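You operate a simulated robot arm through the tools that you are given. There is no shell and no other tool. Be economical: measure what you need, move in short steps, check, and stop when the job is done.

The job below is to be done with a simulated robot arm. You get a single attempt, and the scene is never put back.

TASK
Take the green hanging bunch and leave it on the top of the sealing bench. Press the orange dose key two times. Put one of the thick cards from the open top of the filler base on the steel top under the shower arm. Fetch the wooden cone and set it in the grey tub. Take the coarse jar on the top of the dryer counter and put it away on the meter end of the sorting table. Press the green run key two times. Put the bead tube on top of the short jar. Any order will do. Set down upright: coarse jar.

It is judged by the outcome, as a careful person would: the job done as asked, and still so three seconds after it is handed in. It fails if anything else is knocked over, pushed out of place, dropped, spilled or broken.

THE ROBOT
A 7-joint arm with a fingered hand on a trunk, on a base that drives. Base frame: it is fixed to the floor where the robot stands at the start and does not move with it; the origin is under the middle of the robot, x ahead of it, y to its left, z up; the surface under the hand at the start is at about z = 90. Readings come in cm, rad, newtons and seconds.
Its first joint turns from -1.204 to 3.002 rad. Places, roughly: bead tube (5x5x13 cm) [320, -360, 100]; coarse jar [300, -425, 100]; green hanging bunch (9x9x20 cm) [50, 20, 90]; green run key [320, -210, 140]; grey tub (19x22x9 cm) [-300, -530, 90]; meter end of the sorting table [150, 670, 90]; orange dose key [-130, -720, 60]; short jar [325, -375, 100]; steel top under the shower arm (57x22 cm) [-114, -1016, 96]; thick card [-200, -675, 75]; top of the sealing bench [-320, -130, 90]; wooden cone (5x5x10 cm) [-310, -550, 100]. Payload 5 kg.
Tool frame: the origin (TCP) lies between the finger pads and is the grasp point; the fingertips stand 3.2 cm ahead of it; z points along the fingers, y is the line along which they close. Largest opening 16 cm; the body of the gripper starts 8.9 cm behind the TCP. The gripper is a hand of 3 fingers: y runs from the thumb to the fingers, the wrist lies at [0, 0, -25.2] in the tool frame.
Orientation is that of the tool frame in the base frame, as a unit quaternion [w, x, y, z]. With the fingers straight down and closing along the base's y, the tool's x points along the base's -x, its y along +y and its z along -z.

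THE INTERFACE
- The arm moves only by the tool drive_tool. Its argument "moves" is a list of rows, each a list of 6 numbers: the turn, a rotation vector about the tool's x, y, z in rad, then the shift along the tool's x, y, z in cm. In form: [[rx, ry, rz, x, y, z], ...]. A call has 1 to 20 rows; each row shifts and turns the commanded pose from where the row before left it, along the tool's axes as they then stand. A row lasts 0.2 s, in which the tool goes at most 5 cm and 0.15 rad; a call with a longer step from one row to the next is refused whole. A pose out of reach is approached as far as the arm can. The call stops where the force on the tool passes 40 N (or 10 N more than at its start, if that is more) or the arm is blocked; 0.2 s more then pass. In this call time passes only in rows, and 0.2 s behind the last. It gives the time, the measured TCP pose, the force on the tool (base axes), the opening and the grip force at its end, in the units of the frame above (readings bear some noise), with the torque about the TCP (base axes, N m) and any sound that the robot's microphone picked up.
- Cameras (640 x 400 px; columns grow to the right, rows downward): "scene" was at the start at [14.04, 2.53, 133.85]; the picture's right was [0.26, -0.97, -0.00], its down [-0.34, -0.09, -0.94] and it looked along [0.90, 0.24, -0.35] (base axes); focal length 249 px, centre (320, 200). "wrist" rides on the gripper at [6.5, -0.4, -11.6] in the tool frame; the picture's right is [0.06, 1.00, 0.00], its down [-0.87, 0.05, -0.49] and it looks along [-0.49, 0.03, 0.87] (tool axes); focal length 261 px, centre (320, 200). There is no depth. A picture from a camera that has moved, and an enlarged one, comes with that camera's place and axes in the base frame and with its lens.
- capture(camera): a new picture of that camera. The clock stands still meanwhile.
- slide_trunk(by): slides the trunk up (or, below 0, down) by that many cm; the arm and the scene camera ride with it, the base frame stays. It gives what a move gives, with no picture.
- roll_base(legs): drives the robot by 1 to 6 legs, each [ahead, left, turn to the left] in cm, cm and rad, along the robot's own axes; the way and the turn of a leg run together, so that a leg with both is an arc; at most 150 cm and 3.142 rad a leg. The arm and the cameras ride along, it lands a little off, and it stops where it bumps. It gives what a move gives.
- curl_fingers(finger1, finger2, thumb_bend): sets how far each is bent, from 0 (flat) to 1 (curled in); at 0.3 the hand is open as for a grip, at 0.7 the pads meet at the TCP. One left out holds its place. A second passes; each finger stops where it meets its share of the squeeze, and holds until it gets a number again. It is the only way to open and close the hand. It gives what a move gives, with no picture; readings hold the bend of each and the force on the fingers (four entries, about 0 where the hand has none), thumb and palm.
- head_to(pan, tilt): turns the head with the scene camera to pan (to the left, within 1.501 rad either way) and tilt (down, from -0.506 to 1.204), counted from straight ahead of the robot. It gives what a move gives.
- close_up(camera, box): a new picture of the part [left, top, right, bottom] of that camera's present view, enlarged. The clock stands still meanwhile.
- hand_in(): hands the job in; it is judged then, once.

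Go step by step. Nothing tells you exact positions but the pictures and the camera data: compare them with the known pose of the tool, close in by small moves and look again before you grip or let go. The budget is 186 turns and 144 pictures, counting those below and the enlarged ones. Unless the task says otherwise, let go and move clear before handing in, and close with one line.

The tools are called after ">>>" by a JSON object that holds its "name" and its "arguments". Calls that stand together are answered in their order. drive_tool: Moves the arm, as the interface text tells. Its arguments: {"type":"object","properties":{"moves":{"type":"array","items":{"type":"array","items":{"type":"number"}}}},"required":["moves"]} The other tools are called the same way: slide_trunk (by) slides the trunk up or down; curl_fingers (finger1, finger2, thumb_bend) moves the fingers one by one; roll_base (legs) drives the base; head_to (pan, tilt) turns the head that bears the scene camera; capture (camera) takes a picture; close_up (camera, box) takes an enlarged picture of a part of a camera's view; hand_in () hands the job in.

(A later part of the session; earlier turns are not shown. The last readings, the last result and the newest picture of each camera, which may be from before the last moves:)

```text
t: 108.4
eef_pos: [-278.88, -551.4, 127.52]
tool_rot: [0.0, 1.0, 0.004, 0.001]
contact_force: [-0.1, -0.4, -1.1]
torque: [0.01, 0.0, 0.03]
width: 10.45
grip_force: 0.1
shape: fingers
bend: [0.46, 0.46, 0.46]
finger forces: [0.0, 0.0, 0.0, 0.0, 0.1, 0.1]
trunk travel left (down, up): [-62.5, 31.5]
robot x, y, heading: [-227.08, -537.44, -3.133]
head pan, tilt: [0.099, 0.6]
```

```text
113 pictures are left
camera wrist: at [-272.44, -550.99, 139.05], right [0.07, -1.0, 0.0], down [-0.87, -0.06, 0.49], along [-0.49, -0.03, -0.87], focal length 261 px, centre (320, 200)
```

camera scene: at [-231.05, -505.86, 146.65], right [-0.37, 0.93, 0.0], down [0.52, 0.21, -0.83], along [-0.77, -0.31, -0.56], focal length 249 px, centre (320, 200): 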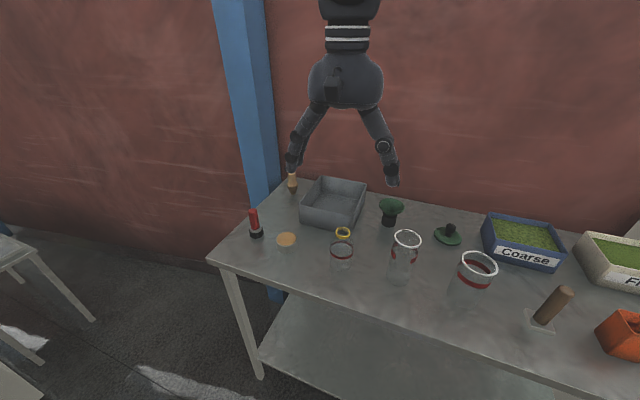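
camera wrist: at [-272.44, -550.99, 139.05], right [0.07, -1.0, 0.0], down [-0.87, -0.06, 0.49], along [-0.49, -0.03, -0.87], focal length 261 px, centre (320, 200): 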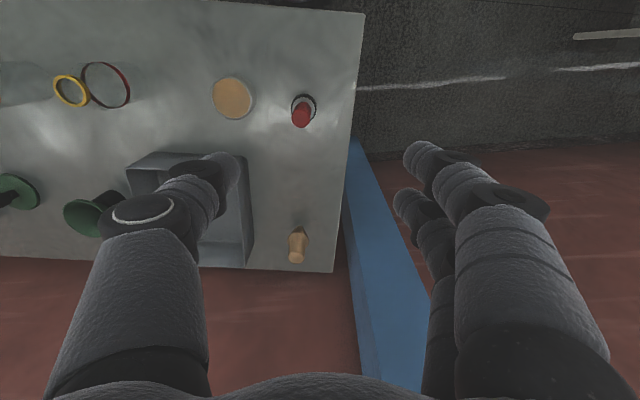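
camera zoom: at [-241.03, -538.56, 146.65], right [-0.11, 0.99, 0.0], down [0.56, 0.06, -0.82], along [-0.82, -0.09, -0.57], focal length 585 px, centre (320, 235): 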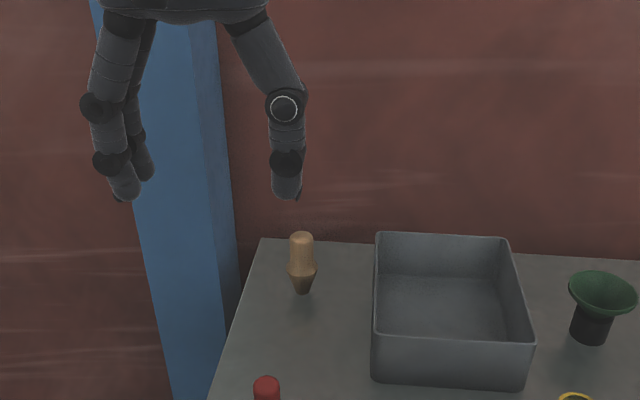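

Refined: the cone is at about [-308, -548.5], top z≈100; the column face at y≈-563 leaves room. I'll move over it and check.

>>> {"name": "drive_tool", "arguments": {"moves": [[0, 0, 0, -4, -0.4, 0], [0, 0, 0, -4, -0.4, 0], [0, 0, 0, -4, -0.4, 0], [0, 0, 0, -4, -0.4, 0], [0, 0, 0, -4, -0.4, 0], [0, 0, 0, -4, -0.4, 0], [0, 0, 0, -3, -0.4, 2], [0, 0, 0, -2.1, 0, 4], [0, 0, 0, 0, 0, 4], [0, 0, 0, 0, 0, 4]]}}

>>> {"name": "capture", "arguments": {"camera": "wrist"}}

>>> {"name": "close_up", "arguments": {"camera": "scene", "box": [200, 100, 440, 270]}}

```text
t: 110.6
eef_pos: [-307.75, -548.43, 113.16]
tool_rot: [0.0, 1.0, 0.004, 0.001]
contact_force: [-0.1, -0.3, 0.0]
torque: [-0.01, -0.03, -0.03]
width: 10.42
grip_force: 0.1
shape: fingers
bend: [0.46, 0.46, 0.46]
finger forces: [0.0, 0.0, 0.1, 0.0, 0.0, 0.0]
trunk travel left (down, up): [-62.5, 31.5]
robot x, y, heading: [-227.36, -537.66, -3.132]
head pan, tilt: [0.099, 0.6]
```

```text
112 pictures are left
camera wrist: at [-301.33, -548.09, 124.79], right [0.07, -1.0, 0.0], down [-0.87, -0.06, 0.49], along [-0.49, -0.04, -0.87], focal length 261 px, centre (320, 200)
```

wrist: 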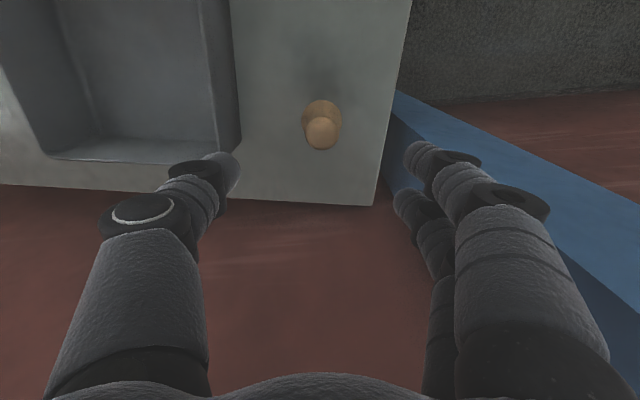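

```text
2.35 times, centred on (320, 185) of scene
camera zoom: at [-241.24, -538.49, 146.63], right [-0.11, 0.99, 0.0], down [0.56, 0.06, -0.82], along [-0.82, -0.09, -0.57], focal length 585 px, centre (320, 235)
```

zoom: 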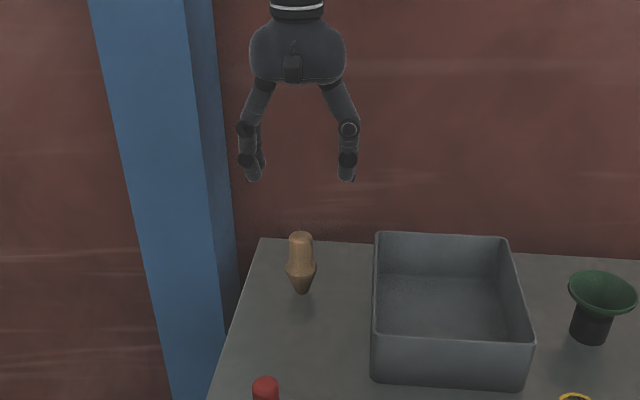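

Centred. I'll descend around the cone's handle.

>>> {"name": "drive_tool", "arguments": {"moves": [[0, 0, 0, -0.2, 0.4, 4], [0, 0, 0, 0, 0, 4], [0, 0, 0, 0, 0, 4], [0, 0, 0, 0, 0, 3.2]]}}

>>> {"name": "capture", "arguments": {"camera": "wrist"}}

>>> {"name": "close_up", "arguments": {"camera": "scene", "box": [240, 140, 400, 250]}}

```text
t: 111.6
eef_pos: [-308.39, -549.18, 98.32]
tool_rot: [0.0, 1.0, 0.004, 0.0]
contact_force: [-0.7, -0.5, 0.1]
torque: [-0.02, -0.02, 0.01]
width: 10.43
grip_force: 0.1
shape: fingers
bend: [0.46, 0.46, 0.46]
finger forces: [0.0, 0.0, 0.1, 0.0, 0.0, 0.2]
trunk travel left (down, up): [-62.5, 31.5]
robot x, y, heading: [-227.54, -537.61, -3.13]
head pan, tilt: [0.099, 0.6]
```

```text
110 pictures are left
camera wrist: at [-301.9, -548.67, 109.92], right [0.07, -1.0, 0.0], down [-0.87, -0.06, 0.49], along [-0.49, -0.04, -0.87], focal length 261 px, centre (320, 200)
```

wrist: 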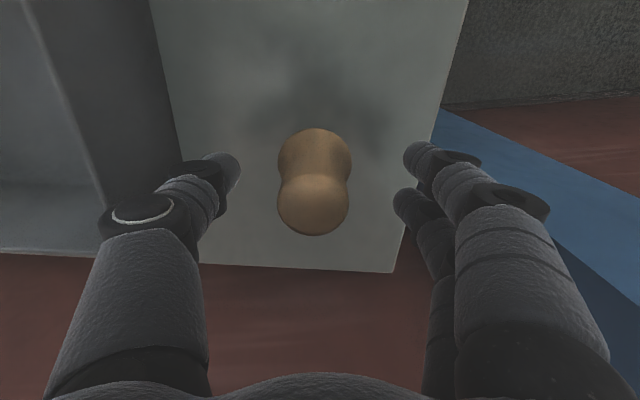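

```text
3.64 times, centred on (320, 195) of scene
camera zoom: at [-241.08, -538.51, 146.65], right [-0.11, 0.99, 0.0], down [0.56, 0.06, -0.82], along [-0.82, -0.09, -0.57], focal length 904 px, centre (320, 218)
```

zoom: 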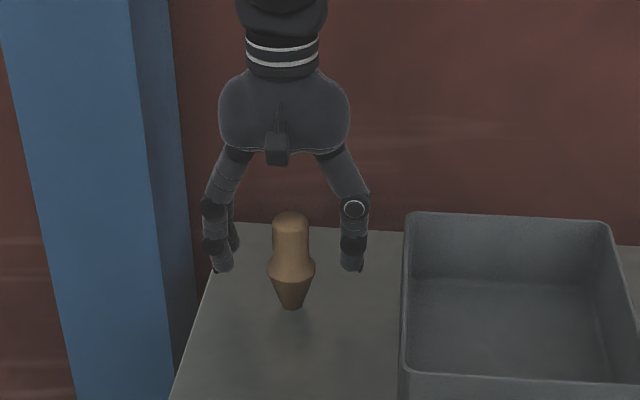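

Good alignment; small x nudge and close.

>>> {"name": "drive_tool", "arguments": {"moves": [[0, 0, 0, 0.4, -0.2, 0.4]]}}

>>> {"name": "curl_fingers", "arguments": {"finger1": 0.75, "finger2": 0.75, "thumb_bend": 0.75}}

```text
t: 112.0
eef_pos: [-307.91, -548.74, 97.82]
tool_rot: [0.0, 1.0, 0.006, -0.001]
contact_force: [0.2, 0.0, -0.6]
torque: [-0.02, 0.01, 0.03]
width: 10.44
grip_force: 0.1
shape: fingers
bend: [0.46, 0.46, 0.46]
finger forces: [0.0, 0.0, 0.0, 0.0, 0.0, 0.0]
trunk travel left (down, up): [-62.5, 31.5]
robot x, y, heading: [-226.88, -537.52, -3.133]
head pan, tilt: [0.099, 0.6]
```

```text
t: 113.0
eef_pos: [-307.8, -548.88, 98.0]
tool_rot: [0.0, 1.0, 0.004, 0.0]
contact_force: [0.9, -0.7, 0.2]
torque: [-0.03, -0.05, 0.02]
width: 3.11
grip_force: 20.5
shape: fingers
bend: [0.65, 0.64, 0.68]
finger forces: [9.4, 11.4, 0.0, 0.0, 19.8, 0.0]
trunk travel left (down, up): [-62.5, 31.5]
robot x, y, heading: [-227.64, -537.63, -3.131]
head pan, tilt: [0.099, 0.6]
```

Firm grip. Lift over the tub rim and move over the tub centre.

>>> {"name": "drive_tool", "arguments": {"moves": [[0, 0, 0, 0, 0, -3], [0, 0, 0, 0, 0, -4], [0, 0, 0, 0, 0, -4], [0, 0, 0, 0, 0, -4], [0, 0, 0, 1.2, -4, 0], [0, 0, 0, 1.2, -4, 0], [0, 0, 0, 1.2, -4, 0], [0, 0, 0, 1.2, -4, 0], [0, 0, 0, 1, -4.3, 0]]}}

>>> {"name": "capture", "arguments": {"camera": "wrist"}}

>>> {"name": "close_up", "arguments": {"camera": "scene", "box": [240, 120, 480, 280]}}

```text
t: 115.0
eef_pos: [-302.17, -528.56, 112.93]
tool_rot: [0.001, 1.0, 0.005, 0.0]
contact_force: [0.4, 0.8, -0.1]
torque: [-0.06, 0.0, -0.02]
width: 3.09
grip_force: 20.4
shape: fingers
bend: [0.65, 0.64, 0.68]
finger forces: [9.4, 11.9, 0.0, 0.0, 19.6, 0.1]
trunk travel left (down, up): [-62.5, 31.5]
robot x, y, heading: [-227.33, -537.7, -3.129]
head pan, tilt: [0.099, 0.6]
```

```text
108 pictures are left
camera wrist: at [-295.65, -528.11, 124.36], right [0.07, -1.0, 0.0], down [-0.87, -0.06, 0.49], along [-0.49, -0.04, -0.87], focal length 261 px, centre (320, 200)
```

wrist: 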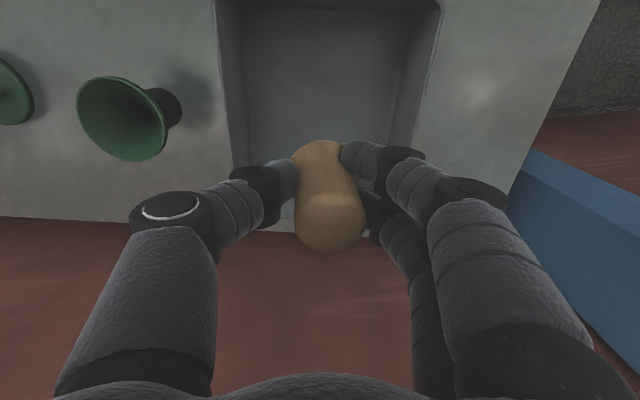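

```text
2.50 times, centred on (360, 200) of scene
camera zoom: at [-240.96, -538.35, 146.65], right [-0.11, 0.99, 0.0], down [0.56, 0.06, -0.83], along [-0.82, -0.09, -0.56], focal length 622 px, centre (220, 200)
```

zoom: 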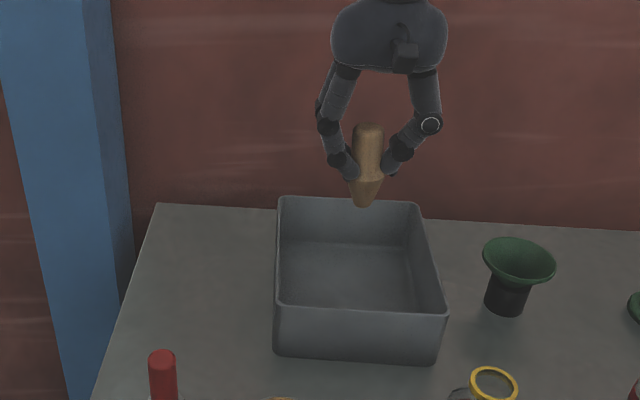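

Over the tub's centre. Lower to the floor of the tub.

>>> {"name": "drive_tool", "arguments": {"moves": [[0, 0, 0, 0.3, 0, 4], [0, 0, 0, 0, 0, 4], [0, 0, 0, 0, 0, 3.5], [0, 0, 0, 0, 0, 1.5]]}}

>>> {"name": "drive_tool", "arguments": {"moves": [[0, 0, 0, 0, 0, 0.6]]}}

>>> {"name": "drive_tool", "arguments": {"moves": [[0, 0, 0, 0, 0, 0.4]]}}

```text
t: 116.0
eef_pos: [-302.07, -528.62, 99.75]
tool_rot: [0.0, 1.0, 0.004, 0.0]
contact_force: [-0.6, 0.4, 0.2]
torque: [-0.02, 0.02, 0.02]
width: 3.09
grip_force: 20.6
shape: fingers
bend: [0.65, 0.64, 0.68]
finger forces: [9.7, 12.2, 0.0, 0.1, 19.4, 0.0]
trunk travel left (down, up): [-62.5, 31.5]
robot x, y, heading: [-226.83, -537.48, -3.136]
head pan, tilt: [0.099, 0.6]
```

```text
t: 116.4
eef_pos: [-302.11, -528.59, 99.36]
tool_rot: [0.0, 1.0, 0.005, 0.0]
contact_force: [-0.1, -0.7, -0.7]
torque: [0.01, -0.03, 0.01]
width: 3.11
grip_force: 20.8
shape: fingers
bend: [0.65, 0.64, 0.68]
finger forces: [9.7, 12.2, 0.0, 0.0, 19.4, 0.0]
trunk travel left (down, up): [-62.5, 31.5]
robot x, y, heading: [-227.22, -537.52, -3.131]
head pan, tilt: [0.099, 0.6]
```

```text
t: 116.8
eef_pos: [-302.04, -528.61, 98.89]
tool_rot: [-0.001, 1.0, 0.004, 0.001]
contact_force: [-0.6, 0.1, -0.2]
torque: [0.0, -0.03, 0.0]
width: 3.09
grip_force: 20.4
shape: fingers
bend: [0.65, 0.64, 0.68]
finger forces: [9.7, 12.2, 0.0, 0.0, 19.5, 0.0]
trunk travel left (down, up): [-62.5, 31.5]
robot x, y, heading: [-227.22, -537.43, -3.134]
head pan, tilt: [0.099, 0.6]
```

>>> {"name": "drive_tool", "arguments": {"moves": [[0, 0, 0, 0, 0, 0.4]]}}

>>> {"name": "drive_tool", "arguments": {"moves": [[0, 0, 0, 0, 0, 0.3]]}}

```text
t: 117.2
eef_pos: [-302.14, -528.67, 98.35]
tool_rot: [0.0, 1.0, 0.004, 0.001]
contact_force: [-0.5, 0.1, -0.9]
torque: [0.01, -0.03, 0.0]
width: 3.06
grip_force: 20.5
shape: fingers
bend: [0.65, 0.64, 0.68]
finger forces: [9.7, 12.2, 0.1, 0.0, 19.5, 0.1]
trunk travel left (down, up): [-62.5, 31.5]
robot x, y, heading: [-227.03, -537.61, -3.129]
head pan, tilt: [0.099, 0.6]
```

```text
t: 117.6
eef_pos: [-301.98, -528.7, 98.16]
tool_rot: [-0.001, 1.0, 0.005, 0.0]
contact_force: [0.6, -0.4, 6.0]
torque: [-0.08, -0.01, -0.01]
width: 3.09
grip_force: 22.4
shape: fingers
bend: [0.65, 0.64, 0.68]
finger forces: [9.9, 13.1, 0.1, 0.1, 21.2, 0.0]
trunk travel left (down, up): [-62.5, 31.5]
robot x, y, heading: [-227.17, -538.03, -3.133]
head pan, tilt: [0.099, 0.6]
```

Contact with the tub floor. Release gently and rise.

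>>> {"name": "curl_fingers", "arguments": {"finger1": 0.47, "finger2": 0.47, "thumb_bend": 0.47}}

>>> {"name": "drive_tool", "arguments": {"moves": [[0, 0, 0, 0, 0, -2], [0, 0, 0, 0, 0, -4], [0, 0, 0, 0, 0, -4], [0, 0, 0, 0, 0, -4], [0, 0, 0, 0, 0, -4], [0, 0, 0, 0, 0, -4], [0, 0, 0, 0, 0, -4], [0, 0, 0, 4, 0, -4], [0, 0, 0, 4, 0, 0], [0, 0, 0, 4, 0, 0], [0, 0, 0, 4, 0, 0], [0, 0, 0, 4, 0, 0]]}}

>>> {"name": "close_up", "arguments": {"camera": "scene", "box": [240, 120, 480, 280]}}

>>> {"name": "head_to", "arguments": {"pan": 1.4, "tilt": 0.4}}

>>> {"name": "capture", "arguments": {"camera": "scene"}}

```text
t: 118.6
eef_pos: [-302.08, -528.6, 98.21]
tool_rot: [0.0, 1.0, 0.004, 0.0]
contact_force: [-0.3, -1.4, -0.1]
torque: [-0.01, -0.03, 0.01]
width: 9.89
grip_force: 0.0
shape: fingers
bend: [0.47, 0.47, 0.47]
finger forces: [0.0, 0.1, 0.0, 0.0, 0.1, 0.1]
trunk travel left (down, up): [-62.5, 31.5]
robot x, y, heading: [-227.42, -537.47, -3.133]
head pan, tilt: [0.099, 0.6]
```

```text
refused: row 8 steps farther than a row can; nothing moved
```

```text
2.50 times, centred on (360, 200) of scene
camera zoom: at [-241.03, -538.54, 146.65], right [-0.11, 0.99, 0.0], down [0.56, 0.06, -0.82], along [-0.82, -0.09, -0.57], focal length 622 px, centre (220, 200)
```

zoom: 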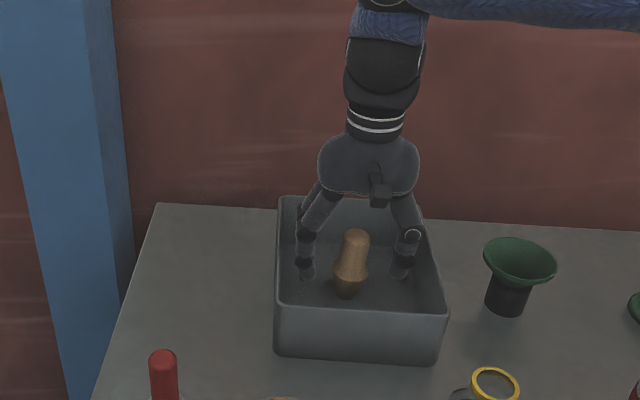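

```text
t: 120.1
eef_pos: [-302.08, -528.62, 98.27]
tool_rot: [0.0, 1.0, 0.004, 0.0]
contact_force: [0.0, -0.8, 0.1]
torque: [0.01, -0.01, 0.01]
width: 9.88
grip_force: 0.0
shape: fingers
bend: [0.47, 0.47, 0.47]
finger forces: [0.0, 0.0, 0.0, 0.1, 0.1, 0.0]
trunk travel left (down, up): [-62.5, 31.5]
robot x, y, heading: [-227.16, -537.77, -3.136]
head pan, tilt: [1.4, 0.4]
```

```text
105 pictures are left
camera scene: at [-233.75, -546.72, 148.47], right [-0.99, 0.16, 0.0], down [0.06, 0.38, -0.92], along [-0.15, -0.91, -0.39], focal length 249 px, centre (320, 200)
```

scene: 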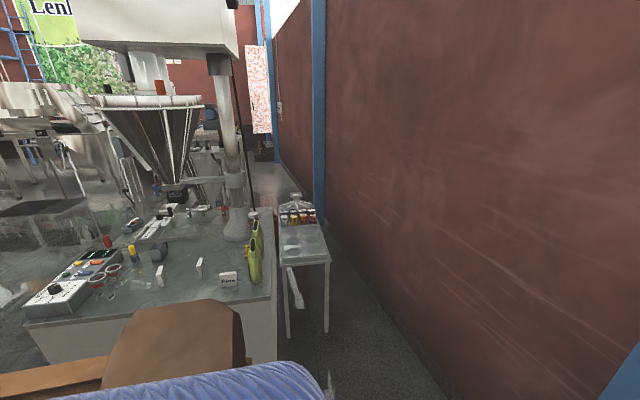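

The cone stands in the tub. I'll raise the hand clear and look at it again, then at the filler.

>>> {"name": "drive_tool", "arguments": {"moves": [[0, 0, 0, 0, 0, -2], [0, 0, 0, 0, 0, -4], [0, 0, 0, 0, 0, -4], [0, 0, 0, 0, 0, -4], [0, 0, 0, 0, 0, -4], [0, 0, 0, 0, 0, -4], [0, 0, 0, 0, 0, -4], [0, 0, 0, 3, 0, -2], [0, 0, 0, 4, 0, 0], [0, 0, 0, 4, 0, 0], [0, 0, 0, 4, 0, 0], [0, 0, 0, 4, 0, 0], [0, 0, 0, 4, 0, 0]]}}

>>> {"name": "head_to", "arguments": {"pan": 0, "tilt": 0.6}}

>>> {"name": "capture", "arguments": {"camera": "scene"}}

>>> {"name": "head_to", "arguments": {"pan": 1.5, "tilt": 0.7}}

>>> {"name": "capture", "arguments": {"camera": "scene"}}

```text
t: 122.9
eef_pos: [-278.61, -528.53, 126.6]
tool_rot: [0.0, 1.0, 0.004, 0.0]
contact_force: [-0.7, -0.7, 0.2]
torque: [-0.03, 0.04, -0.01]
width: 9.89
grip_force: 0.1
shape: fingers
bend: [0.47, 0.47, 0.47]
finger forces: [0.1, 0.0, 0.0, 0.0, 0.1, 0.1]
trunk travel left (down, up): [-62.5, 31.5]
robot x, y, heading: [-227.5, -537.77, -3.129]
head pan, tilt: [1.4, 0.4]
```

```text
t: 124.4
eef_pos: [-278.82, -528.53, 126.36]
tool_rot: [0.0, 1.0, 0.004, 0.0]
contact_force: [-0.3, -0.4, 0.4]
torque: [-0.01, -0.02, 0.02]
width: 9.9
grip_force: 0.0
shape: fingers
bend: [0.47, 0.47, 0.47]
finger forces: [0.1, 0.0, 0.0, 0.0, 0.0, 0.0]
trunk travel left (down, up): [-62.5, 31.5]
robot x, y, heading: [-226.84, -537.78, -3.132]
head pan, tilt: [0.0, 0.6]
```

```text
104 pictures are left
camera scene: at [-241.08, -537.67, 146.65], right [-0.01, 1.0, 0.0], down [0.57, 0.01, -0.82], along [-0.82, -0.01, -0.57], focal length 249 px, centre (320, 200)
```

scene: 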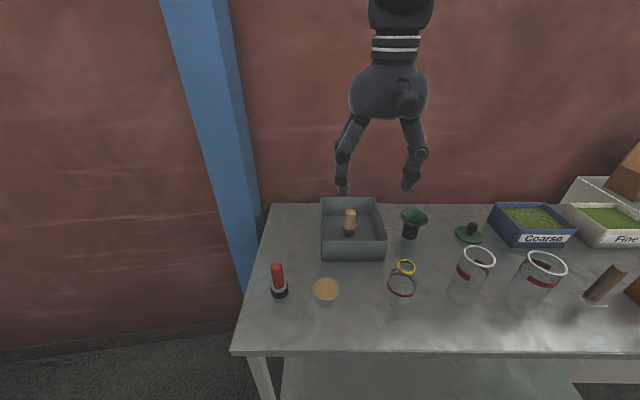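

```text
t: 126.0
eef_pos: [-278.87, -528.51, 126.41]
tool_rot: [0.001, 1.0, 0.004, 0.0]
contact_force: [0.2, -0.5, -0.8]
torque: [0.02, -0.03, 0.0]
width: 9.9
grip_force: 0.1
shape: fingers
bend: [0.47, 0.47, 0.47]
finger forces: [0.1, 0.1, 0.1, 0.1, 0.1, 0.1]
trunk travel left (down, up): [-62.5, 31.5]
robot x, y, heading: [-227.1, -537.74, -3.131]
head pan, tilt: [1.499, 0.7]
```

```text
103 pictures are left
camera scene: at [-232.77, -546.06, 145.79], right [-1.0, 0.06, 0.0], down [0.04, 0.64, -0.77], along [-0.05, -0.76, -0.64], focal length 249 px, centre (320, 200)
```

scene: 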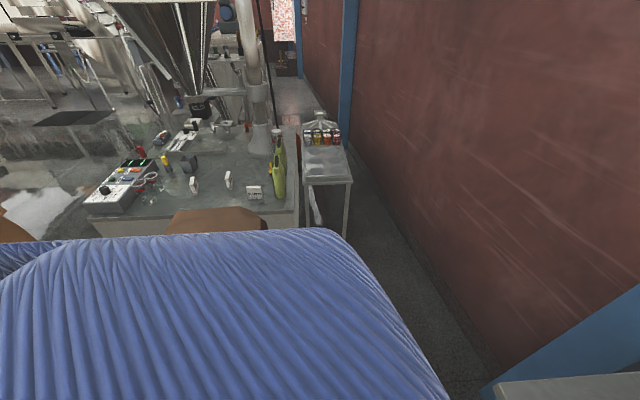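

Cone stands upright in the tub. I'll turn to face -y to study the filler, the boxes and the small table ahead.

>>> {"name": "roll_base", "arguments": {"legs": [[-10, 0, 0], [0, 0, 1.57]]}}

>>> {"name": "head_to", "arguments": {"pan": 0.1, "tilt": 0.5}}

>>> {"name": "capture", "arguments": {"camera": "scene"}}

>>> {"name": "head_to", "arguments": {"pan": 0.3, "tilt": 0.95}}

>>> {"name": "capture", "arguments": {"camera": "scene"}}

```text
t: 131.1
eef_pos: [-224.72, -589.56, 126.48]
tool_rot: [0.0, 0.691, 0.723, 0.0]
contact_force: [0.4, 0.4, 0.5]
torque: [0.02, -0.01, -0.02]
width: 9.9
grip_force: 0.1
shape: fingers
bend: [0.47, 0.47, 0.47]
finger forces: [0.1, 0.0, 0.1, 0.0, 0.1, 0.0]
trunk travel left (down, up): [-62.5, 31.5]
robot x, y, heading: [-217.36, -537.58, -1.526]
head pan, tilt: [1.499, 0.7]
```

```text
t: 132.6
eef_pos: [-224.78, -589.53, 126.44]
tool_rot: [0.0, 0.691, 0.723, 0.0]
contact_force: [0.6, -0.7, 0.3]
torque: [-0.03, -0.04, 0.01]
width: 9.87
grip_force: 0.0
shape: fingers
bend: [0.47, 0.47, 0.47]
finger forces: [0.0, 0.0, 0.0, 0.1, 0.0, 0.0]
trunk travel left (down, up): [-62.5, 31.5]
robot x, y, heading: [-217.33, -537.84, -1.532]
head pan, tilt: [0.099, 0.499]
```

```text
102 pictures are left
camera scene: at [-215.83, -551.5, 147.56], right [-0.99, -0.14, 0.0], down [-0.07, 0.47, -0.88], along [0.13, -0.87, -0.48], focal length 249 px, centre (320, 200)
```

scene: 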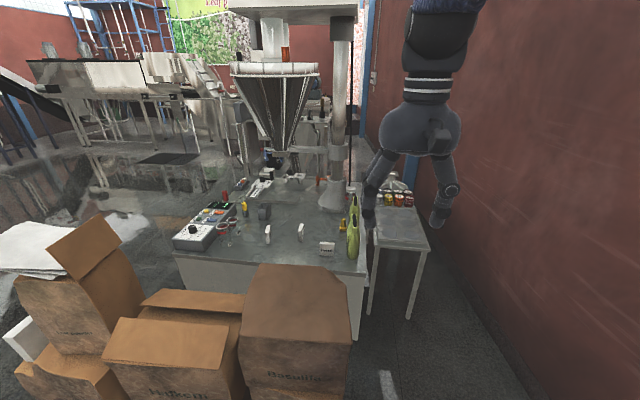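

```text
t: 133.5
eef_pos: [-224.69, -589.55, 126.47]
tool_rot: [0.0, 0.691, 0.723, 0.0]
contact_force: [-0.5, -0.6, 0.8]
torque: [-0.03, -0.02, -0.01]
width: 9.89
grip_force: 0.0
shape: fingers
bend: [0.47, 0.47, 0.47]
finger forces: [0.1, 0.0, 0.0, 0.0, 0.0, 0.0]
trunk travel left (down, up): [-62.5, 31.5]
robot x, y, heading: [-217.26, -537.4, -1.525]
head pan, tilt: [0.3, 0.949]
```

```text
101 pictures are left
camera scene: at [-214.69, -549.35, 143.81], right [-0.94, -0.34, 0.0], down [-0.27, 0.76, -0.58], along [0.2, -0.55, -0.81], focal length 249 px, centre (320, 200)
```

scene: 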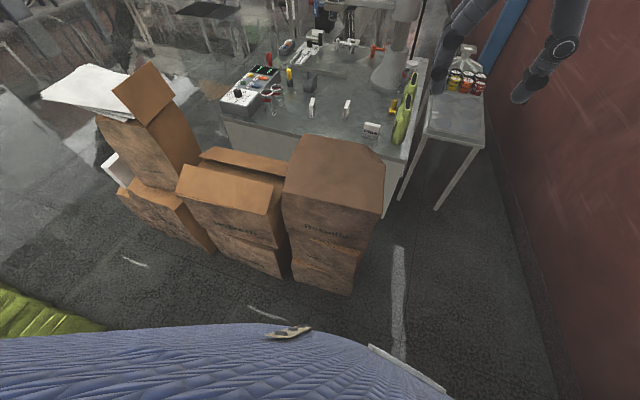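

I see small white cards on the filler's top and a row of boxes in front of it. I'll zoom.

>>> {"name": "close_up", "arguments": {"camera": "scene", "box": [210, 30, 450, 180]}}

>>> {"name": "capture", "arguments": {"camera": "wrist"}}

```text
2.67 times, centred on (330, 105) of scene
camera zoom: at [-214.69, -549.35, 143.81], right [-0.94, -0.34, 0.0], down [-0.27, 0.76, -0.58], along [0.2, -0.55, -0.81], focal length 663 px, centre (293, 453)
```

zoom: 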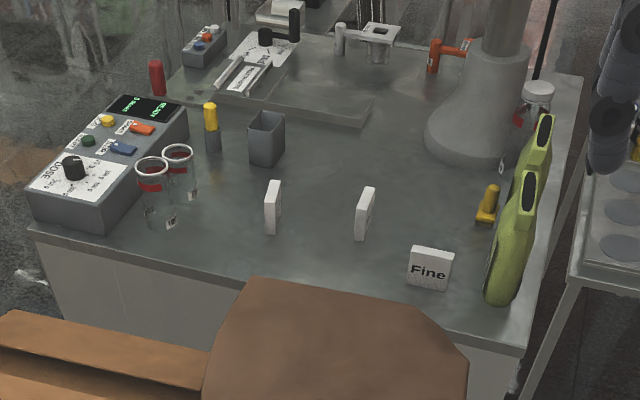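

```text
99 pictures are left
camera wrist: at [-225.45, -583.13, 138.02], right [0.99, 0.11, 0.0], down [0.09, -0.87, 0.49], along [0.05, -0.49, -0.87], focal length 261 px, centre (320, 200)
```

wrist: 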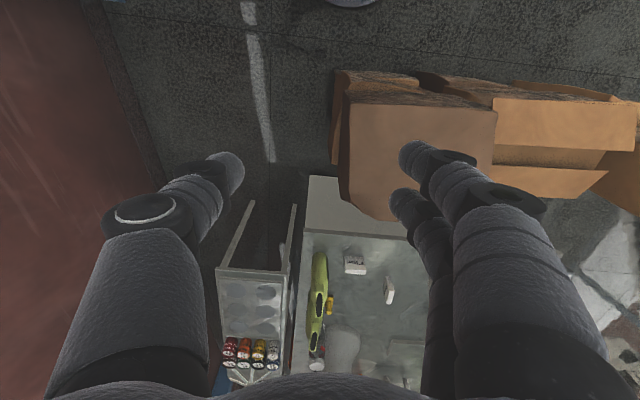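

The cards stand on the filler top (z≈60), "Fine" at about [-205, -650]. I can stand right of the boxes at about [-252, -600] to reach it. I'll strafe right, then go ahead and look.

>>> {"name": "roll_base", "arguments": {"legs": [[0, -35, -0.045], [60, 0, 0]]}}

>>> {"name": "head_to", "arguments": {"pan": 0.75, "tilt": 0.8}}

>>> {"name": "capture", "arguments": {"camera": "scene"}}

```text
t: 135.6
eef_pos: [-250.62, -589.3, 126.49]
tool_rot: [-0.001, 0.683, 0.73, -0.002]
contact_force: [1.8, 0.6, 1.0]
torque: [-0.02, 0.1, -0.03]
width: 9.94
grip_force: 0.1
shape: fingers
bend: [0.47, 0.47, 0.47]
finger forces: [0.0, 0.0, 0.0, 0.0, 0.0, 0.0]
trunk travel left (down, up): [-62.5, 31.5]
robot x, y, heading: [-244.72, -537.27, -1.503]
head pan, tilt: [0.3, 0.949]
stopped in leg 1: the robot was blocked; the commanded pose is now the measured one
```

```text
t: 136.4
eef_pos: [-251.07, -589.34, 126.3]
tool_rot: [-0.001, 0.684, 0.73, 0.001]
contact_force: [0.7, -0.1, -0.3]
torque: [-0.02, 0.03, 0.01]
width: 9.93
grip_force: 0.0
shape: fingers
bend: [0.47, 0.47, 0.47]
finger forces: [0.0, 0.1, 0.0, 0.0, 0.0, 0.1]
trunk travel left (down, up): [-62.5, 31.5]
robot x, y, heading: [-244.59, -537.29, -1.503]
head pan, tilt: [0.75, 0.799]
```

```text
98 pictures are left
camera scene: at [-238.63, -547.68, 144.96], right [-0.68, -0.73, 0.0], down [-0.52, 0.49, -0.7], along [0.51, -0.48, -0.72], focal length 249 px, centre (320, 200)
```

scene: 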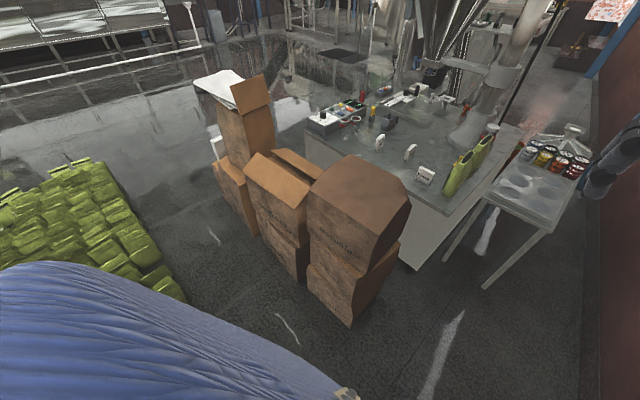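

The base touched the tub table's edge (x≈-266), so its half-width is about 22. I'll back off left, then go diagonally between the table corner and the boxes.

>>> {"name": "roll_base", "arguments": {"legs": [[0, 8.7, 0]]}}

>>> {"name": "head_to", "arguments": {"pan": -0.9, "tilt": 0.7}}

>>> {"name": "capture", "arguments": {"camera": "scene"}}

```text
t: 137.5
eef_pos: [-242.28, -588.96, 126.5]
tool_rot: [-0.001, 0.684, 0.73, 0.0]
contact_force: [2.1, 0.1, 0.1]
torque: [-0.02, 0.05, 0.03]
width: 9.94
grip_force: 0.0
shape: fingers
bend: [0.47, 0.47, 0.47]
finger forces: [0.1, 0.0, 0.0, 0.0, 0.1, 0.1]
trunk travel left (down, up): [-62.5, 31.5]
robot x, y, heading: [-236.23, -537.06, -1.505]
head pan, tilt: [0.75, 0.799]
```

```text
t: 139.2
eef_pos: [-242.46, -588.77, 126.49]
tool_rot: [-0.001, 0.683, 0.73, 0.001]
contact_force: [0.7, 1.0, -0.2]
torque: [-0.01, 0.0, -0.03]
width: 9.9
grip_force: 0.0
shape: fingers
bend: [0.47, 0.47, 0.47]
finger forces: [0.1, 0.0, 0.1, 0.1, 0.0, 0.1]
trunk travel left (down, up): [-62.5, 31.5]
robot x, y, heading: [-236.17, -536.68, -1.505]
head pan, tilt: [-0.901, 0.7]
```

```text
97 pictures are left
camera scene: at [-242.25, -547.34, 145.78], right [-0.67, 0.74, 0.0], down [0.48, 0.43, -0.76], along [-0.57, -0.51, -0.64], focal length 249 px, centre (320, 200)
```

scene: 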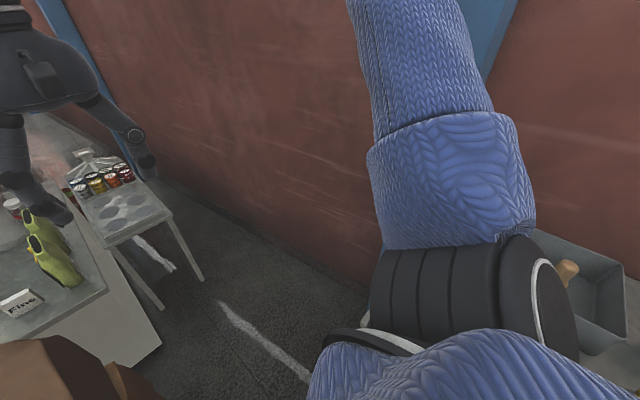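

I worry whether it was the elbow that touched something on the tub table. I'll check that table.

>>> {"name": "head_to", "arguments": {"pan": -1.45, "tilt": 0.75}}

>>> {"name": "capture", "arguments": {"camera": "scene"}}

```text
t: 140.2
eef_pos: [-242.52, -588.95, 126.45]
tool_rot: [0.0, 0.684, 0.73, 0.001]
contact_force: [-0.4, 0.0, -0.3]
torque: [0.01, 0.04, 0.01]
width: 9.92
grip_force: 0.0
shape: fingers
bend: [0.47, 0.47, 0.47]
finger forces: [0.0, 0.1, 0.0, 0.0, 0.0, 0.1]
trunk travel left (down, up): [-62.5, 31.5]
robot x, y, heading: [-236.16, -536.9, -1.499]
head pan, tilt: [-1.45, 0.75]
```

```text
96 pictures are left
camera scene: at [-244.11, -543.18, 145.36], right [-0.19, 0.98, 0.0], down [0.67, 0.13, -0.73], along [-0.72, -0.14, -0.68], focal length 249 px, centre (320, 200)
```

scene: 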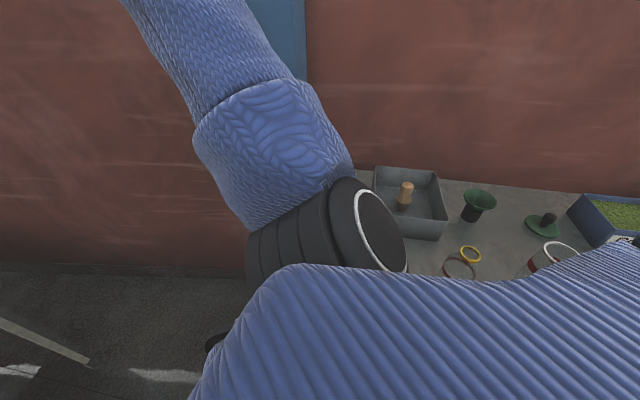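

Cone is fine, but the red pestle is hidden by the elbow. I'll strafe left a bit to see it.

>>> {"name": "roll_base", "arguments": {"legs": [[12, 25, 0]]}}

>>> {"name": "capture", "arguments": {"camera": "scene"}}

```text
t: 142.2
eef_pos: [-215.91, -598.91, 126.35]
tool_rot: [-0.001, 0.681, 0.732, 0.0]
contact_force: [1.1, 0.3, -0.9]
torque: [0.0, 0.04, -0.01]
width: 9.92
grip_force: 0.0
shape: fingers
bend: [0.47, 0.47, 0.47]
finger forces: [0.0, 0.1, 0.0, 0.0, 0.1, 0.1]
trunk travel left (down, up): [-62.5, 31.5]
robot x, y, heading: [-210.12, -546.68, -1.499]
head pan, tilt: [-1.45, 0.75]
```

```text
95 pictures are left
camera scene: at [-217.77, -553.29, 145.36], right [-0.19, 0.98, 0.0], down [0.67, 0.13, -0.73], along [-0.72, -0.14, -0.68], focal length 249 px, centre (320, 200)
```

scene: 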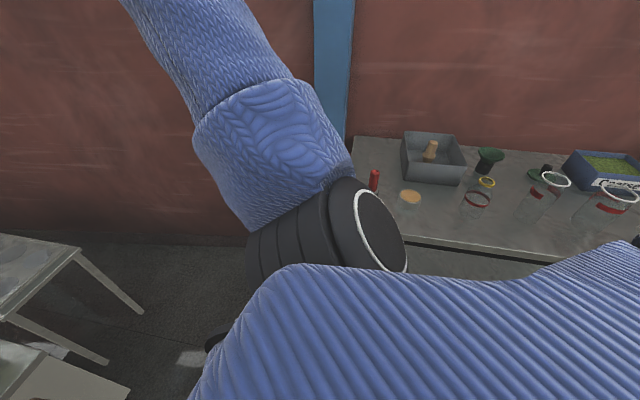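

Everything there is still standing. I'll now make the diagonal passage to about [-248, -603].

>>> {"name": "roll_base", "arguments": {"legs": [[-3, -26.5, 0], [0, 0, -0.07], [28, -5.5, 0]]}}

```text
t: 146.2
eef_pos: [-252.16, -624.84, 126.46]
tool_rot: [-0.001, 0.699, 0.715, 0.001]
contact_force: [-0.2, -0.2, -0.3]
torque: [0.01, 0.03, 0.0]
width: 9.92
grip_force: 0.0
shape: fingers
bend: [0.47, 0.47, 0.47]
finger forces: [0.1, 0.1, 0.0, 0.0, 0.0, 0.1]
trunk travel left (down, up): [-62.5, 31.5]
robot x, y, heading: [-243.48, -573.0, -1.546]
head pan, tilt: [-1.45, 0.75]
stopped in leg 3: the robot was blocked; the commanded pose is now the measured one
```

It was blocked. I'll look at both sides to find what touches.

>>> {"name": "head_to", "arguments": {"pan": 0.75, "tilt": 1.1}}

>>> {"name": "capture", "arguments": {"camera": "scene"}}

>>> {"name": "head_to", "arguments": {"pan": -1.4, "tilt": 0.75}}

>>> {"name": "capture", "arguments": {"camera": "scene"}}

```text
t: 148.3
eef_pos: [-252.04, -624.75, 126.44]
tool_rot: [-0.001, 0.699, 0.715, 0.0]
contact_force: [-0.1, 0.3, 1.3]
torque: [0.0, -0.02, 0.0]
width: 9.94
grip_force: 0.0
shape: fingers
bend: [0.47, 0.47, 0.47]
finger forces: [0.0, 0.0, 0.0, 0.0, 0.0, 0.0]
trunk travel left (down, up): [-62.5, 31.5]
robot x, y, heading: [-243.47, -572.9, -1.549]
head pan, tilt: [0.75, 1.1]
```

```text
94 pictures are left
camera scene: at [-239.0, -582.42, 142.79], right [-0.72, -0.7, 0.0], down [-0.62, 0.64, -0.45], along [0.32, -0.33, -0.89], focal length 249 px, centre (320, 200)
```

scene: 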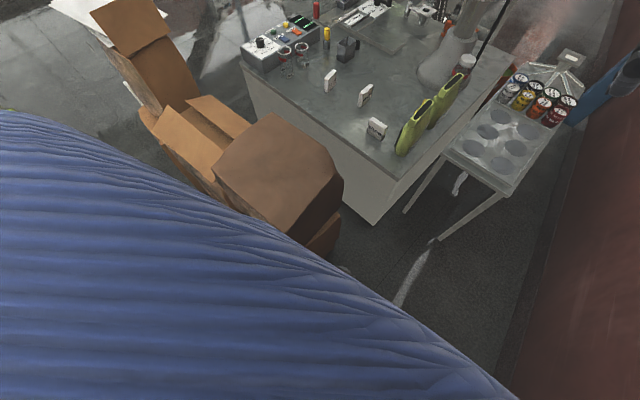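

```text
t: 150.3
eef_pos: [-252.05, -624.73, 126.35]
tool_rot: [-0.001, 0.7, 0.715, 0.0]
contact_force: [-0.2, 0.9, 0.7]
torque: [0.0, 0.01, -0.06]
width: 9.93
grip_force: 0.1
shape: fingers
bend: [0.47, 0.47, 0.47]
finger forces: [0.1, 0.0, 0.0, 0.0, 0.0, 0.0]
trunk travel left (down, up): [-62.5, 31.5]
robot x, y, heading: [-243.33, -573.15, -1.546]
head pan, tilt: [-1.4, 0.75]
```

```text
93 pictures are left
camera scene: at [-251.53, -579.49, 145.36], right [-0.19, 0.98, 0.0], down [0.67, 0.13, -0.73], along [-0.72, -0.14, -0.68], focal length 249 px, centre (320, 200)
```

scene: 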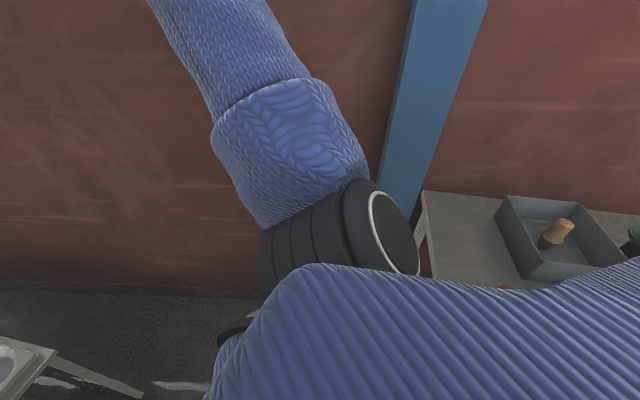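

The right flank is touching the table's corner again; boxes seem 3–4 cm off on the left. I'll move left 1.5, straighten, advance straight 14 past the table end, then right.

>>> {"name": "roll_base", "arguments": {"legs": [[0, 1.5, 0], [0, 0, -0.022], [14, 0, 0]]}}

```text
t: 151.1
eef_pos: [-252.24, -624.71, 126.46]
tool_rot: [-0.001, 0.7, 0.714, 0.0]
contact_force: [-0.6, 0.8, -0.1]
torque: [0.0, -0.01, -0.01]
width: 9.94
grip_force: 0.0
shape: fingers
bend: [0.47, 0.47, 0.47]
finger forces: [0.0, 0.0, 0.1, 0.0, 0.0, 0.0]
trunk travel left (down, up): [-62.5, 31.5]
robot x, y, heading: [-243.41, -572.73, -1.554]
head pan, tilt: [-1.4, 0.75]
stopped in leg 1: the robot was blocked; the commanded pose is now the measured one
```

The left flank touches the boxes, so this gap is too narrow. I'll back out and instead reach the filler from its left side (x≈-95), which also serves the dose key.

>>> {"name": "roll_base", "arguments": {"legs": [[-14, 0, 0]]}}

>>> {"name": "head_to", "arguments": {"pan": 0.75, "tilt": 0.8}}

>>> {"name": "capture", "arguments": {"camera": "scene"}}

```text
t: 152.1
eef_pos: [-251.47, -619.16, 126.46]
tool_rot: [0.0, 0.698, 0.716, -0.001]
contact_force: [-0.2, 0.9, -0.5]
torque: [-0.1, 0.05, -0.02]
width: 9.95
grip_force: 0.0
shape: fingers
bend: [0.47, 0.47, 0.47]
finger forces: [0.0, 0.1, 0.0, 0.0, 0.1, 0.0]
trunk travel left (down, up): [-62.5, 31.5]
robot x, y, heading: [-243.1, -567.42, -1.546]
head pan, tilt: [-1.4, 0.75]
stopped in leg 1: the robot was blocked; the commanded pose is now the measured one
```

```text
t: 154.1
eef_pos: [-251.69, -619.5, 126.42]
tool_rot: [-0.001, 0.699, 0.715, 0.001]
contact_force: [0.4, -0.7, -0.4]
torque: [-0.03, -0.03, -0.02]
width: 9.95
grip_force: 0.1
shape: fingers
bend: [0.47, 0.47, 0.47]
finger forces: [0.0, 0.0, 0.0, 0.1, 0.0, 0.1]
trunk travel left (down, up): [-62.5, 31.5]
robot x, y, heading: [-243.15, -567.91, -1.546]
head pan, tilt: [0.75, 0.799]
```

```text
92 pictures are left
camera scene: at [-237.42, -578.44, 144.96], right [-0.72, -0.7, 0.0], down [-0.5, 0.51, -0.7], along [0.49, -0.5, -0.72], focal length 249 px, centre (320, 200)
```

scene: 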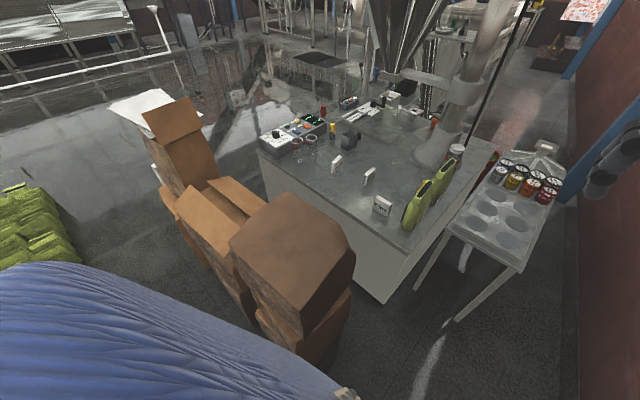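

It's snug between table corner and boxes with a slight skew. I'll square up the heading, then back out straight in small steps.

>>> {"name": "roll_base", "arguments": {"legs": [[0, 0, -0.03]]}}

>>> {"name": "roll_base", "arguments": {"legs": [[-4, 0, 0]]}}

```text
t: 154.9
eef_pos: [-253.39, -619.13, 126.37]
tool_rot: [0.0, 0.709, 0.705, 0.001]
contact_force: [-0.2, 0.0, 0.4]
torque: [0.02, 0.02, -0.03]
width: 9.95
grip_force: 0.0
shape: fingers
bend: [0.47, 0.47, 0.47]
finger forces: [0.0, 0.1, 0.0, 0.0, 0.0, 0.1]
trunk travel left (down, up): [-62.5, 31.5]
robot x, y, heading: [-243.25, -568.15, -1.576]
head pan, tilt: [0.75, 0.799]
```

```text
t: 155.8
eef_pos: [-252.29, -616.31, 126.46]
tool_rot: [0.0, 0.71, 0.705, 0.001]
contact_force: [-0.1, 0.0, -1.0]
torque: [-0.05, -0.12, 0.01]
width: 9.92
grip_force: 0.0
shape: fingers
bend: [0.47, 0.47, 0.47]
finger forces: [0.0, 0.0, 0.0, 0.0, 0.0, 0.0]
trunk travel left (down, up): [-62.5, 31.5]
robot x, y, heading: [-242.18, -564.8, -1.579]
head pan, tilt: [0.75, 0.799]
```

Moving freely now. I'll continue back and to the left, away from the table.

>>> {"name": "roll_base", "arguments": {"legs": [[-7, 2.5, 0], [-5, 12, 0]]}}

>>> {"name": "head_to", "arguments": {"pan": -0.2, "tilt": 1.2}}

>>> {"name": "capture", "arguments": {"camera": "scene"}}

```text
t: 157.7
eef_pos: [-237.58, -604.45, 126.4]
tool_rot: [0.0, 0.71, 0.704, 0.0]
contact_force: [0.1, 0.4, -0.6]
torque: [-0.02, 0.06, 0.02]
width: 9.95
grip_force: 0.0
shape: fingers
bend: [0.47, 0.47, 0.47]
finger forces: [0.1, 0.2, 0.0, 0.0, 0.0, 0.1]
trunk travel left (down, up): [-62.5, 31.5]
robot x, y, heading: [-227.72, -552.67, -1.575]
head pan, tilt: [0.75, 0.799]
```

```text
t: 158.9
eef_pos: [-237.96, -604.42, 126.47]
tool_rot: [0.0, 0.709, 0.705, 0.001]
contact_force: [-0.9, -0.8, 0.3]
torque: [0.04, 0.03, 0.0]
width: 9.93
grip_force: 0.0
shape: fingers
bend: [0.47, 0.47, 0.47]
finger forces: [0.0, 0.0, 0.0, 0.1, 0.1, 0.0]
trunk travel left (down, up): [-62.5, 31.5]
robot x, y, heading: [-227.57, -552.57, -1.577]
head pan, tilt: [-0.201, 1.201]
```

```text
91 pictures are left
camera scene: at [-228.82, -563.42, 142.19], right [-0.98, 0.21, 0.0], down [0.19, 0.91, -0.36], along [-0.07, -0.35, -0.93], focal length 249 px, centre (320, 200)
```

scene: 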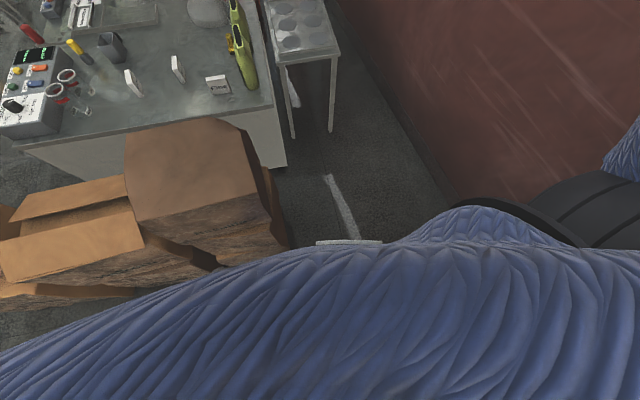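

Out of the gap with nothing disturbed. I'll reverse up the aisle and then go round the bags on the floor.

>>> {"name": "roll_base", "arguments": {"legs": [[-20, 15, 0], [-120, 0, 0], [-100, 0, 0]]}}

>>> {"name": "head_to", "arguments": {"pan": 0.7, "tilt": 0.4}}

>>> {"name": "capture", "arguments": {"camera": "scene"}}

```text
t: 171.3
eef_pos: [-221.76, -360.93, 126.44]
tool_rot: [0.0, 0.708, 0.706, 0.001]
contact_force: [0.2, 0.3, 0.3]
torque: [0.0, 0.02, 0.01]
width: 9.94
grip_force: 0.1
shape: fingers
bend: [0.47, 0.47, 0.47]
finger forces: [0.0, 0.1, 0.1, 0.0, 0.0, 0.1]
trunk travel left (down, up): [-62.5, 31.5]
robot x, y, heading: [-211.73, -309.22, -1.574]
head pan, tilt: [-0.201, 1.201]
```

```text
t: 172.5
eef_pos: [-221.8, -360.99, 126.34]
tool_rot: [0.0, 0.707, 0.707, 0.001]
contact_force: [0.8, 0.1, -0.4]
torque: [0.03, 0.02, 0.04]
width: 9.94
grip_force: 0.0
shape: fingers
bend: [0.47, 0.47, 0.47]
finger forces: [0.0, 0.0, 0.0, 0.0, 0.0, 0.0]
trunk travel left (down, up): [-62.5, 31.5]
robot x, y, heading: [-212.18, -309.51, -1.573]
head pan, tilt: [0.7, 0.4]
```

```text
90 pictures are left
camera scene: at [-205.95, -321.51, 148.46], right [-0.77, -0.64, 0.0], down [-0.25, 0.3, -0.92], along [0.59, -0.71, -0.39], focal length 249 px, centre (320, 200)
```

scene: 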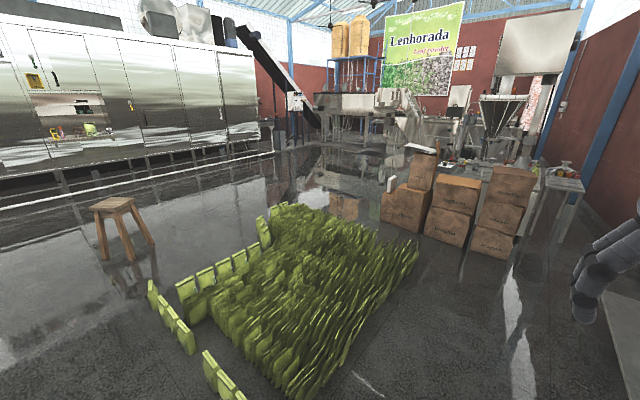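

The bags end near x≈3 and a stool stands near [75, -360]. I'll strafe along y≈-300 to x≈135 and then drive down past the stool.

>>> {"name": "roll_base", "arguments": {"legs": [[-8, 120, 0], [0, 120, 0], [0, 110, 0]]}}

>>> {"name": "head_to", "arguments": {"pan": -0.2, "tilt": 0.45}}

>>> {"name": "capture", "arguments": {"camera": "scene"}}

```text
t: 189.4
eef_pos: [125.88, -353.1, 126.43]
tool_rot: [0.0, 0.709, 0.705, 0.001]
contact_force: [0.2, -0.8, -0.8]
torque: [0.0, 0.02, 0.0]
width: 9.96
grip_force: 0.1
shape: fingers
bend: [0.47, 0.47, 0.47]
finger forces: [0.0, 0.0, 0.1, 0.0, 0.0, 0.0]
trunk travel left (down, up): [-62.5, 31.5]
robot x, y, heading: [135.76, -301.93, -1.581]
head pan, tilt: [0.7, 0.4]
```

```text
t: 190.7
eef_pos: [125.88, -353.02, 126.51]
tool_rot: [0.0, 0.71, 0.705, 0.001]
contact_force: [0.0, 0.7, -0.1]
torque: [-0.02, -0.04, 0.03]
width: 9.92
grip_force: 0.0
shape: fingers
bend: [0.47, 0.47, 0.47]
finger forces: [0.0, 0.0, 0.0, 0.1, 0.0, 0.0]
trunk travel left (down, up): [-62.5, 31.5]
robot x, y, heading: [135.75, -301.61, -1.574]
head pan, tilt: [-0.201, 0.45]
```

```text
89 pictures are left
camera scene: at [134.03, -315.54, 148.0], right [-0.98, 0.2, 0.0], down [0.09, 0.43, -0.9], along [-0.18, -0.88, -0.44], focal length 249 px, centre (320, 200)
```

scene: 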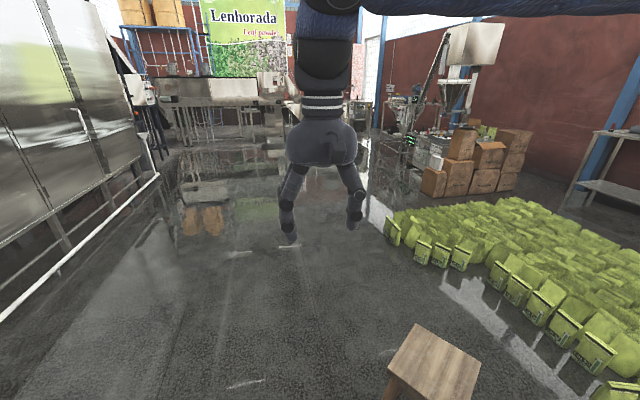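

I'm opposite the dryer now, so I'll first do the run key and bead tube. Turn left to face it and look.

>>> {"name": "roll_base", "arguments": {"legs": [[0, 0, 1.574]]}}

>>> {"name": "head_to", "arguments": {"pan": 0, "tilt": 0.15}}

>>> {"name": "capture", "arguments": {"camera": "scene"}}

```text
t: 194.8
eef_pos: [187.21, -312.76, 126.42]
tool_rot: [-0.001, 0.013, 1.0, 0.001]
contact_force: [-0.4, -0.1, 0.0]
torque: [0.03, -0.01, -0.03]
width: 9.96
grip_force: 0.0
shape: fingers
bend: [0.47, 0.47, 0.47]
finger forces: [0.0, 0.1, 0.0, 0.0, 0.0, 0.0]
trunk travel left (down, up): [-62.5, 31.5]
robot x, y, heading: [135.6, -301.6, -0.023]
head pan, tilt: [-0.201, 0.45]
```

```text
t: 195.6
eef_pos: [187.18, -312.73, 126.39]
tool_rot: [-0.001, 0.013, 1.0, 0.001]
contact_force: [-0.5, 0.8, 0.0]
torque: [0.0, -0.01, -0.03]
width: 9.95
grip_force: 0.0
shape: fingers
bend: [0.47, 0.47, 0.47]
finger forces: [0.0, 0.0, 0.0, 0.1, 0.1, 0.0]
trunk travel left (down, up): [-62.5, 31.5]
robot x, y, heading: [136.1, -301.74, -0.027]
head pan, tilt: [0.0, 0.15]
```

```text
88 pictures are left
camera scene: at [150.28, -301.93, 150.79], right [-0.03, -1.0, 0.0], down [-0.15, 0.0, -0.99], along [0.99, -0.03, -0.15], focal length 249 px, centre (320, 200)
```

scene: 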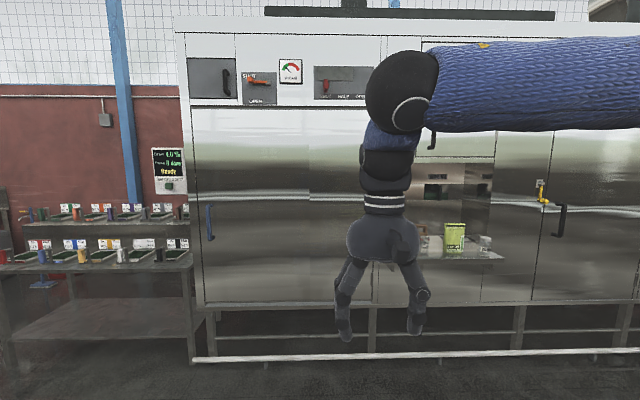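

The run panel is left of the dryer (about [320, -208]) and the counter recess ahead-right. Zoom on both.

>>> {"name": "close_up", "arguments": {"camera": "scene", "box": [120, 130, 220, 200]}}

>>> {"name": "close_up", "arguments": {"camera": "scene", "box": [400, 140, 540, 280]}}

```text
5.71 times, centred on (170, 165) of scene
camera zoom: at [150.28, -301.93, 150.79], right [-0.03, -1.0, 0.0], down [-0.15, 0.0, -0.99], along [0.99, -0.03, -0.15], focal length 1421 px, centre (1177, 400)
```

zoom: 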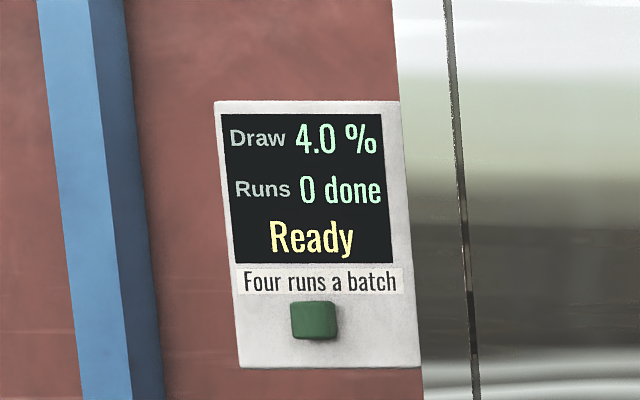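

```text
2.86 times, centred on (470, 210) of scene
camera zoom: at [150.28, -301.93, 150.79], right [-0.03, -1.0, 0.0], down [-0.15, 0.0, -0.99], along [0.99, -0.03, -0.15], focal length 710 px, centre (-109, 171)
```

zoom: 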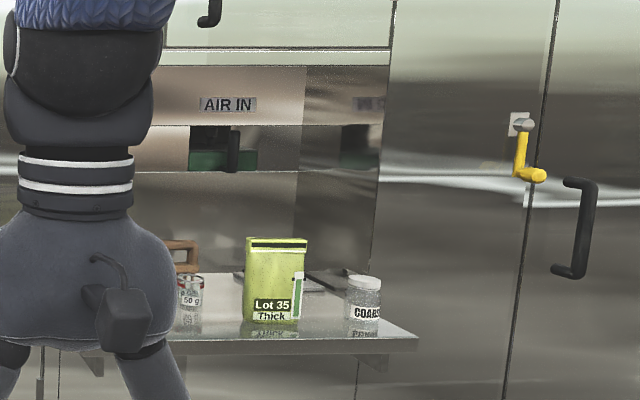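

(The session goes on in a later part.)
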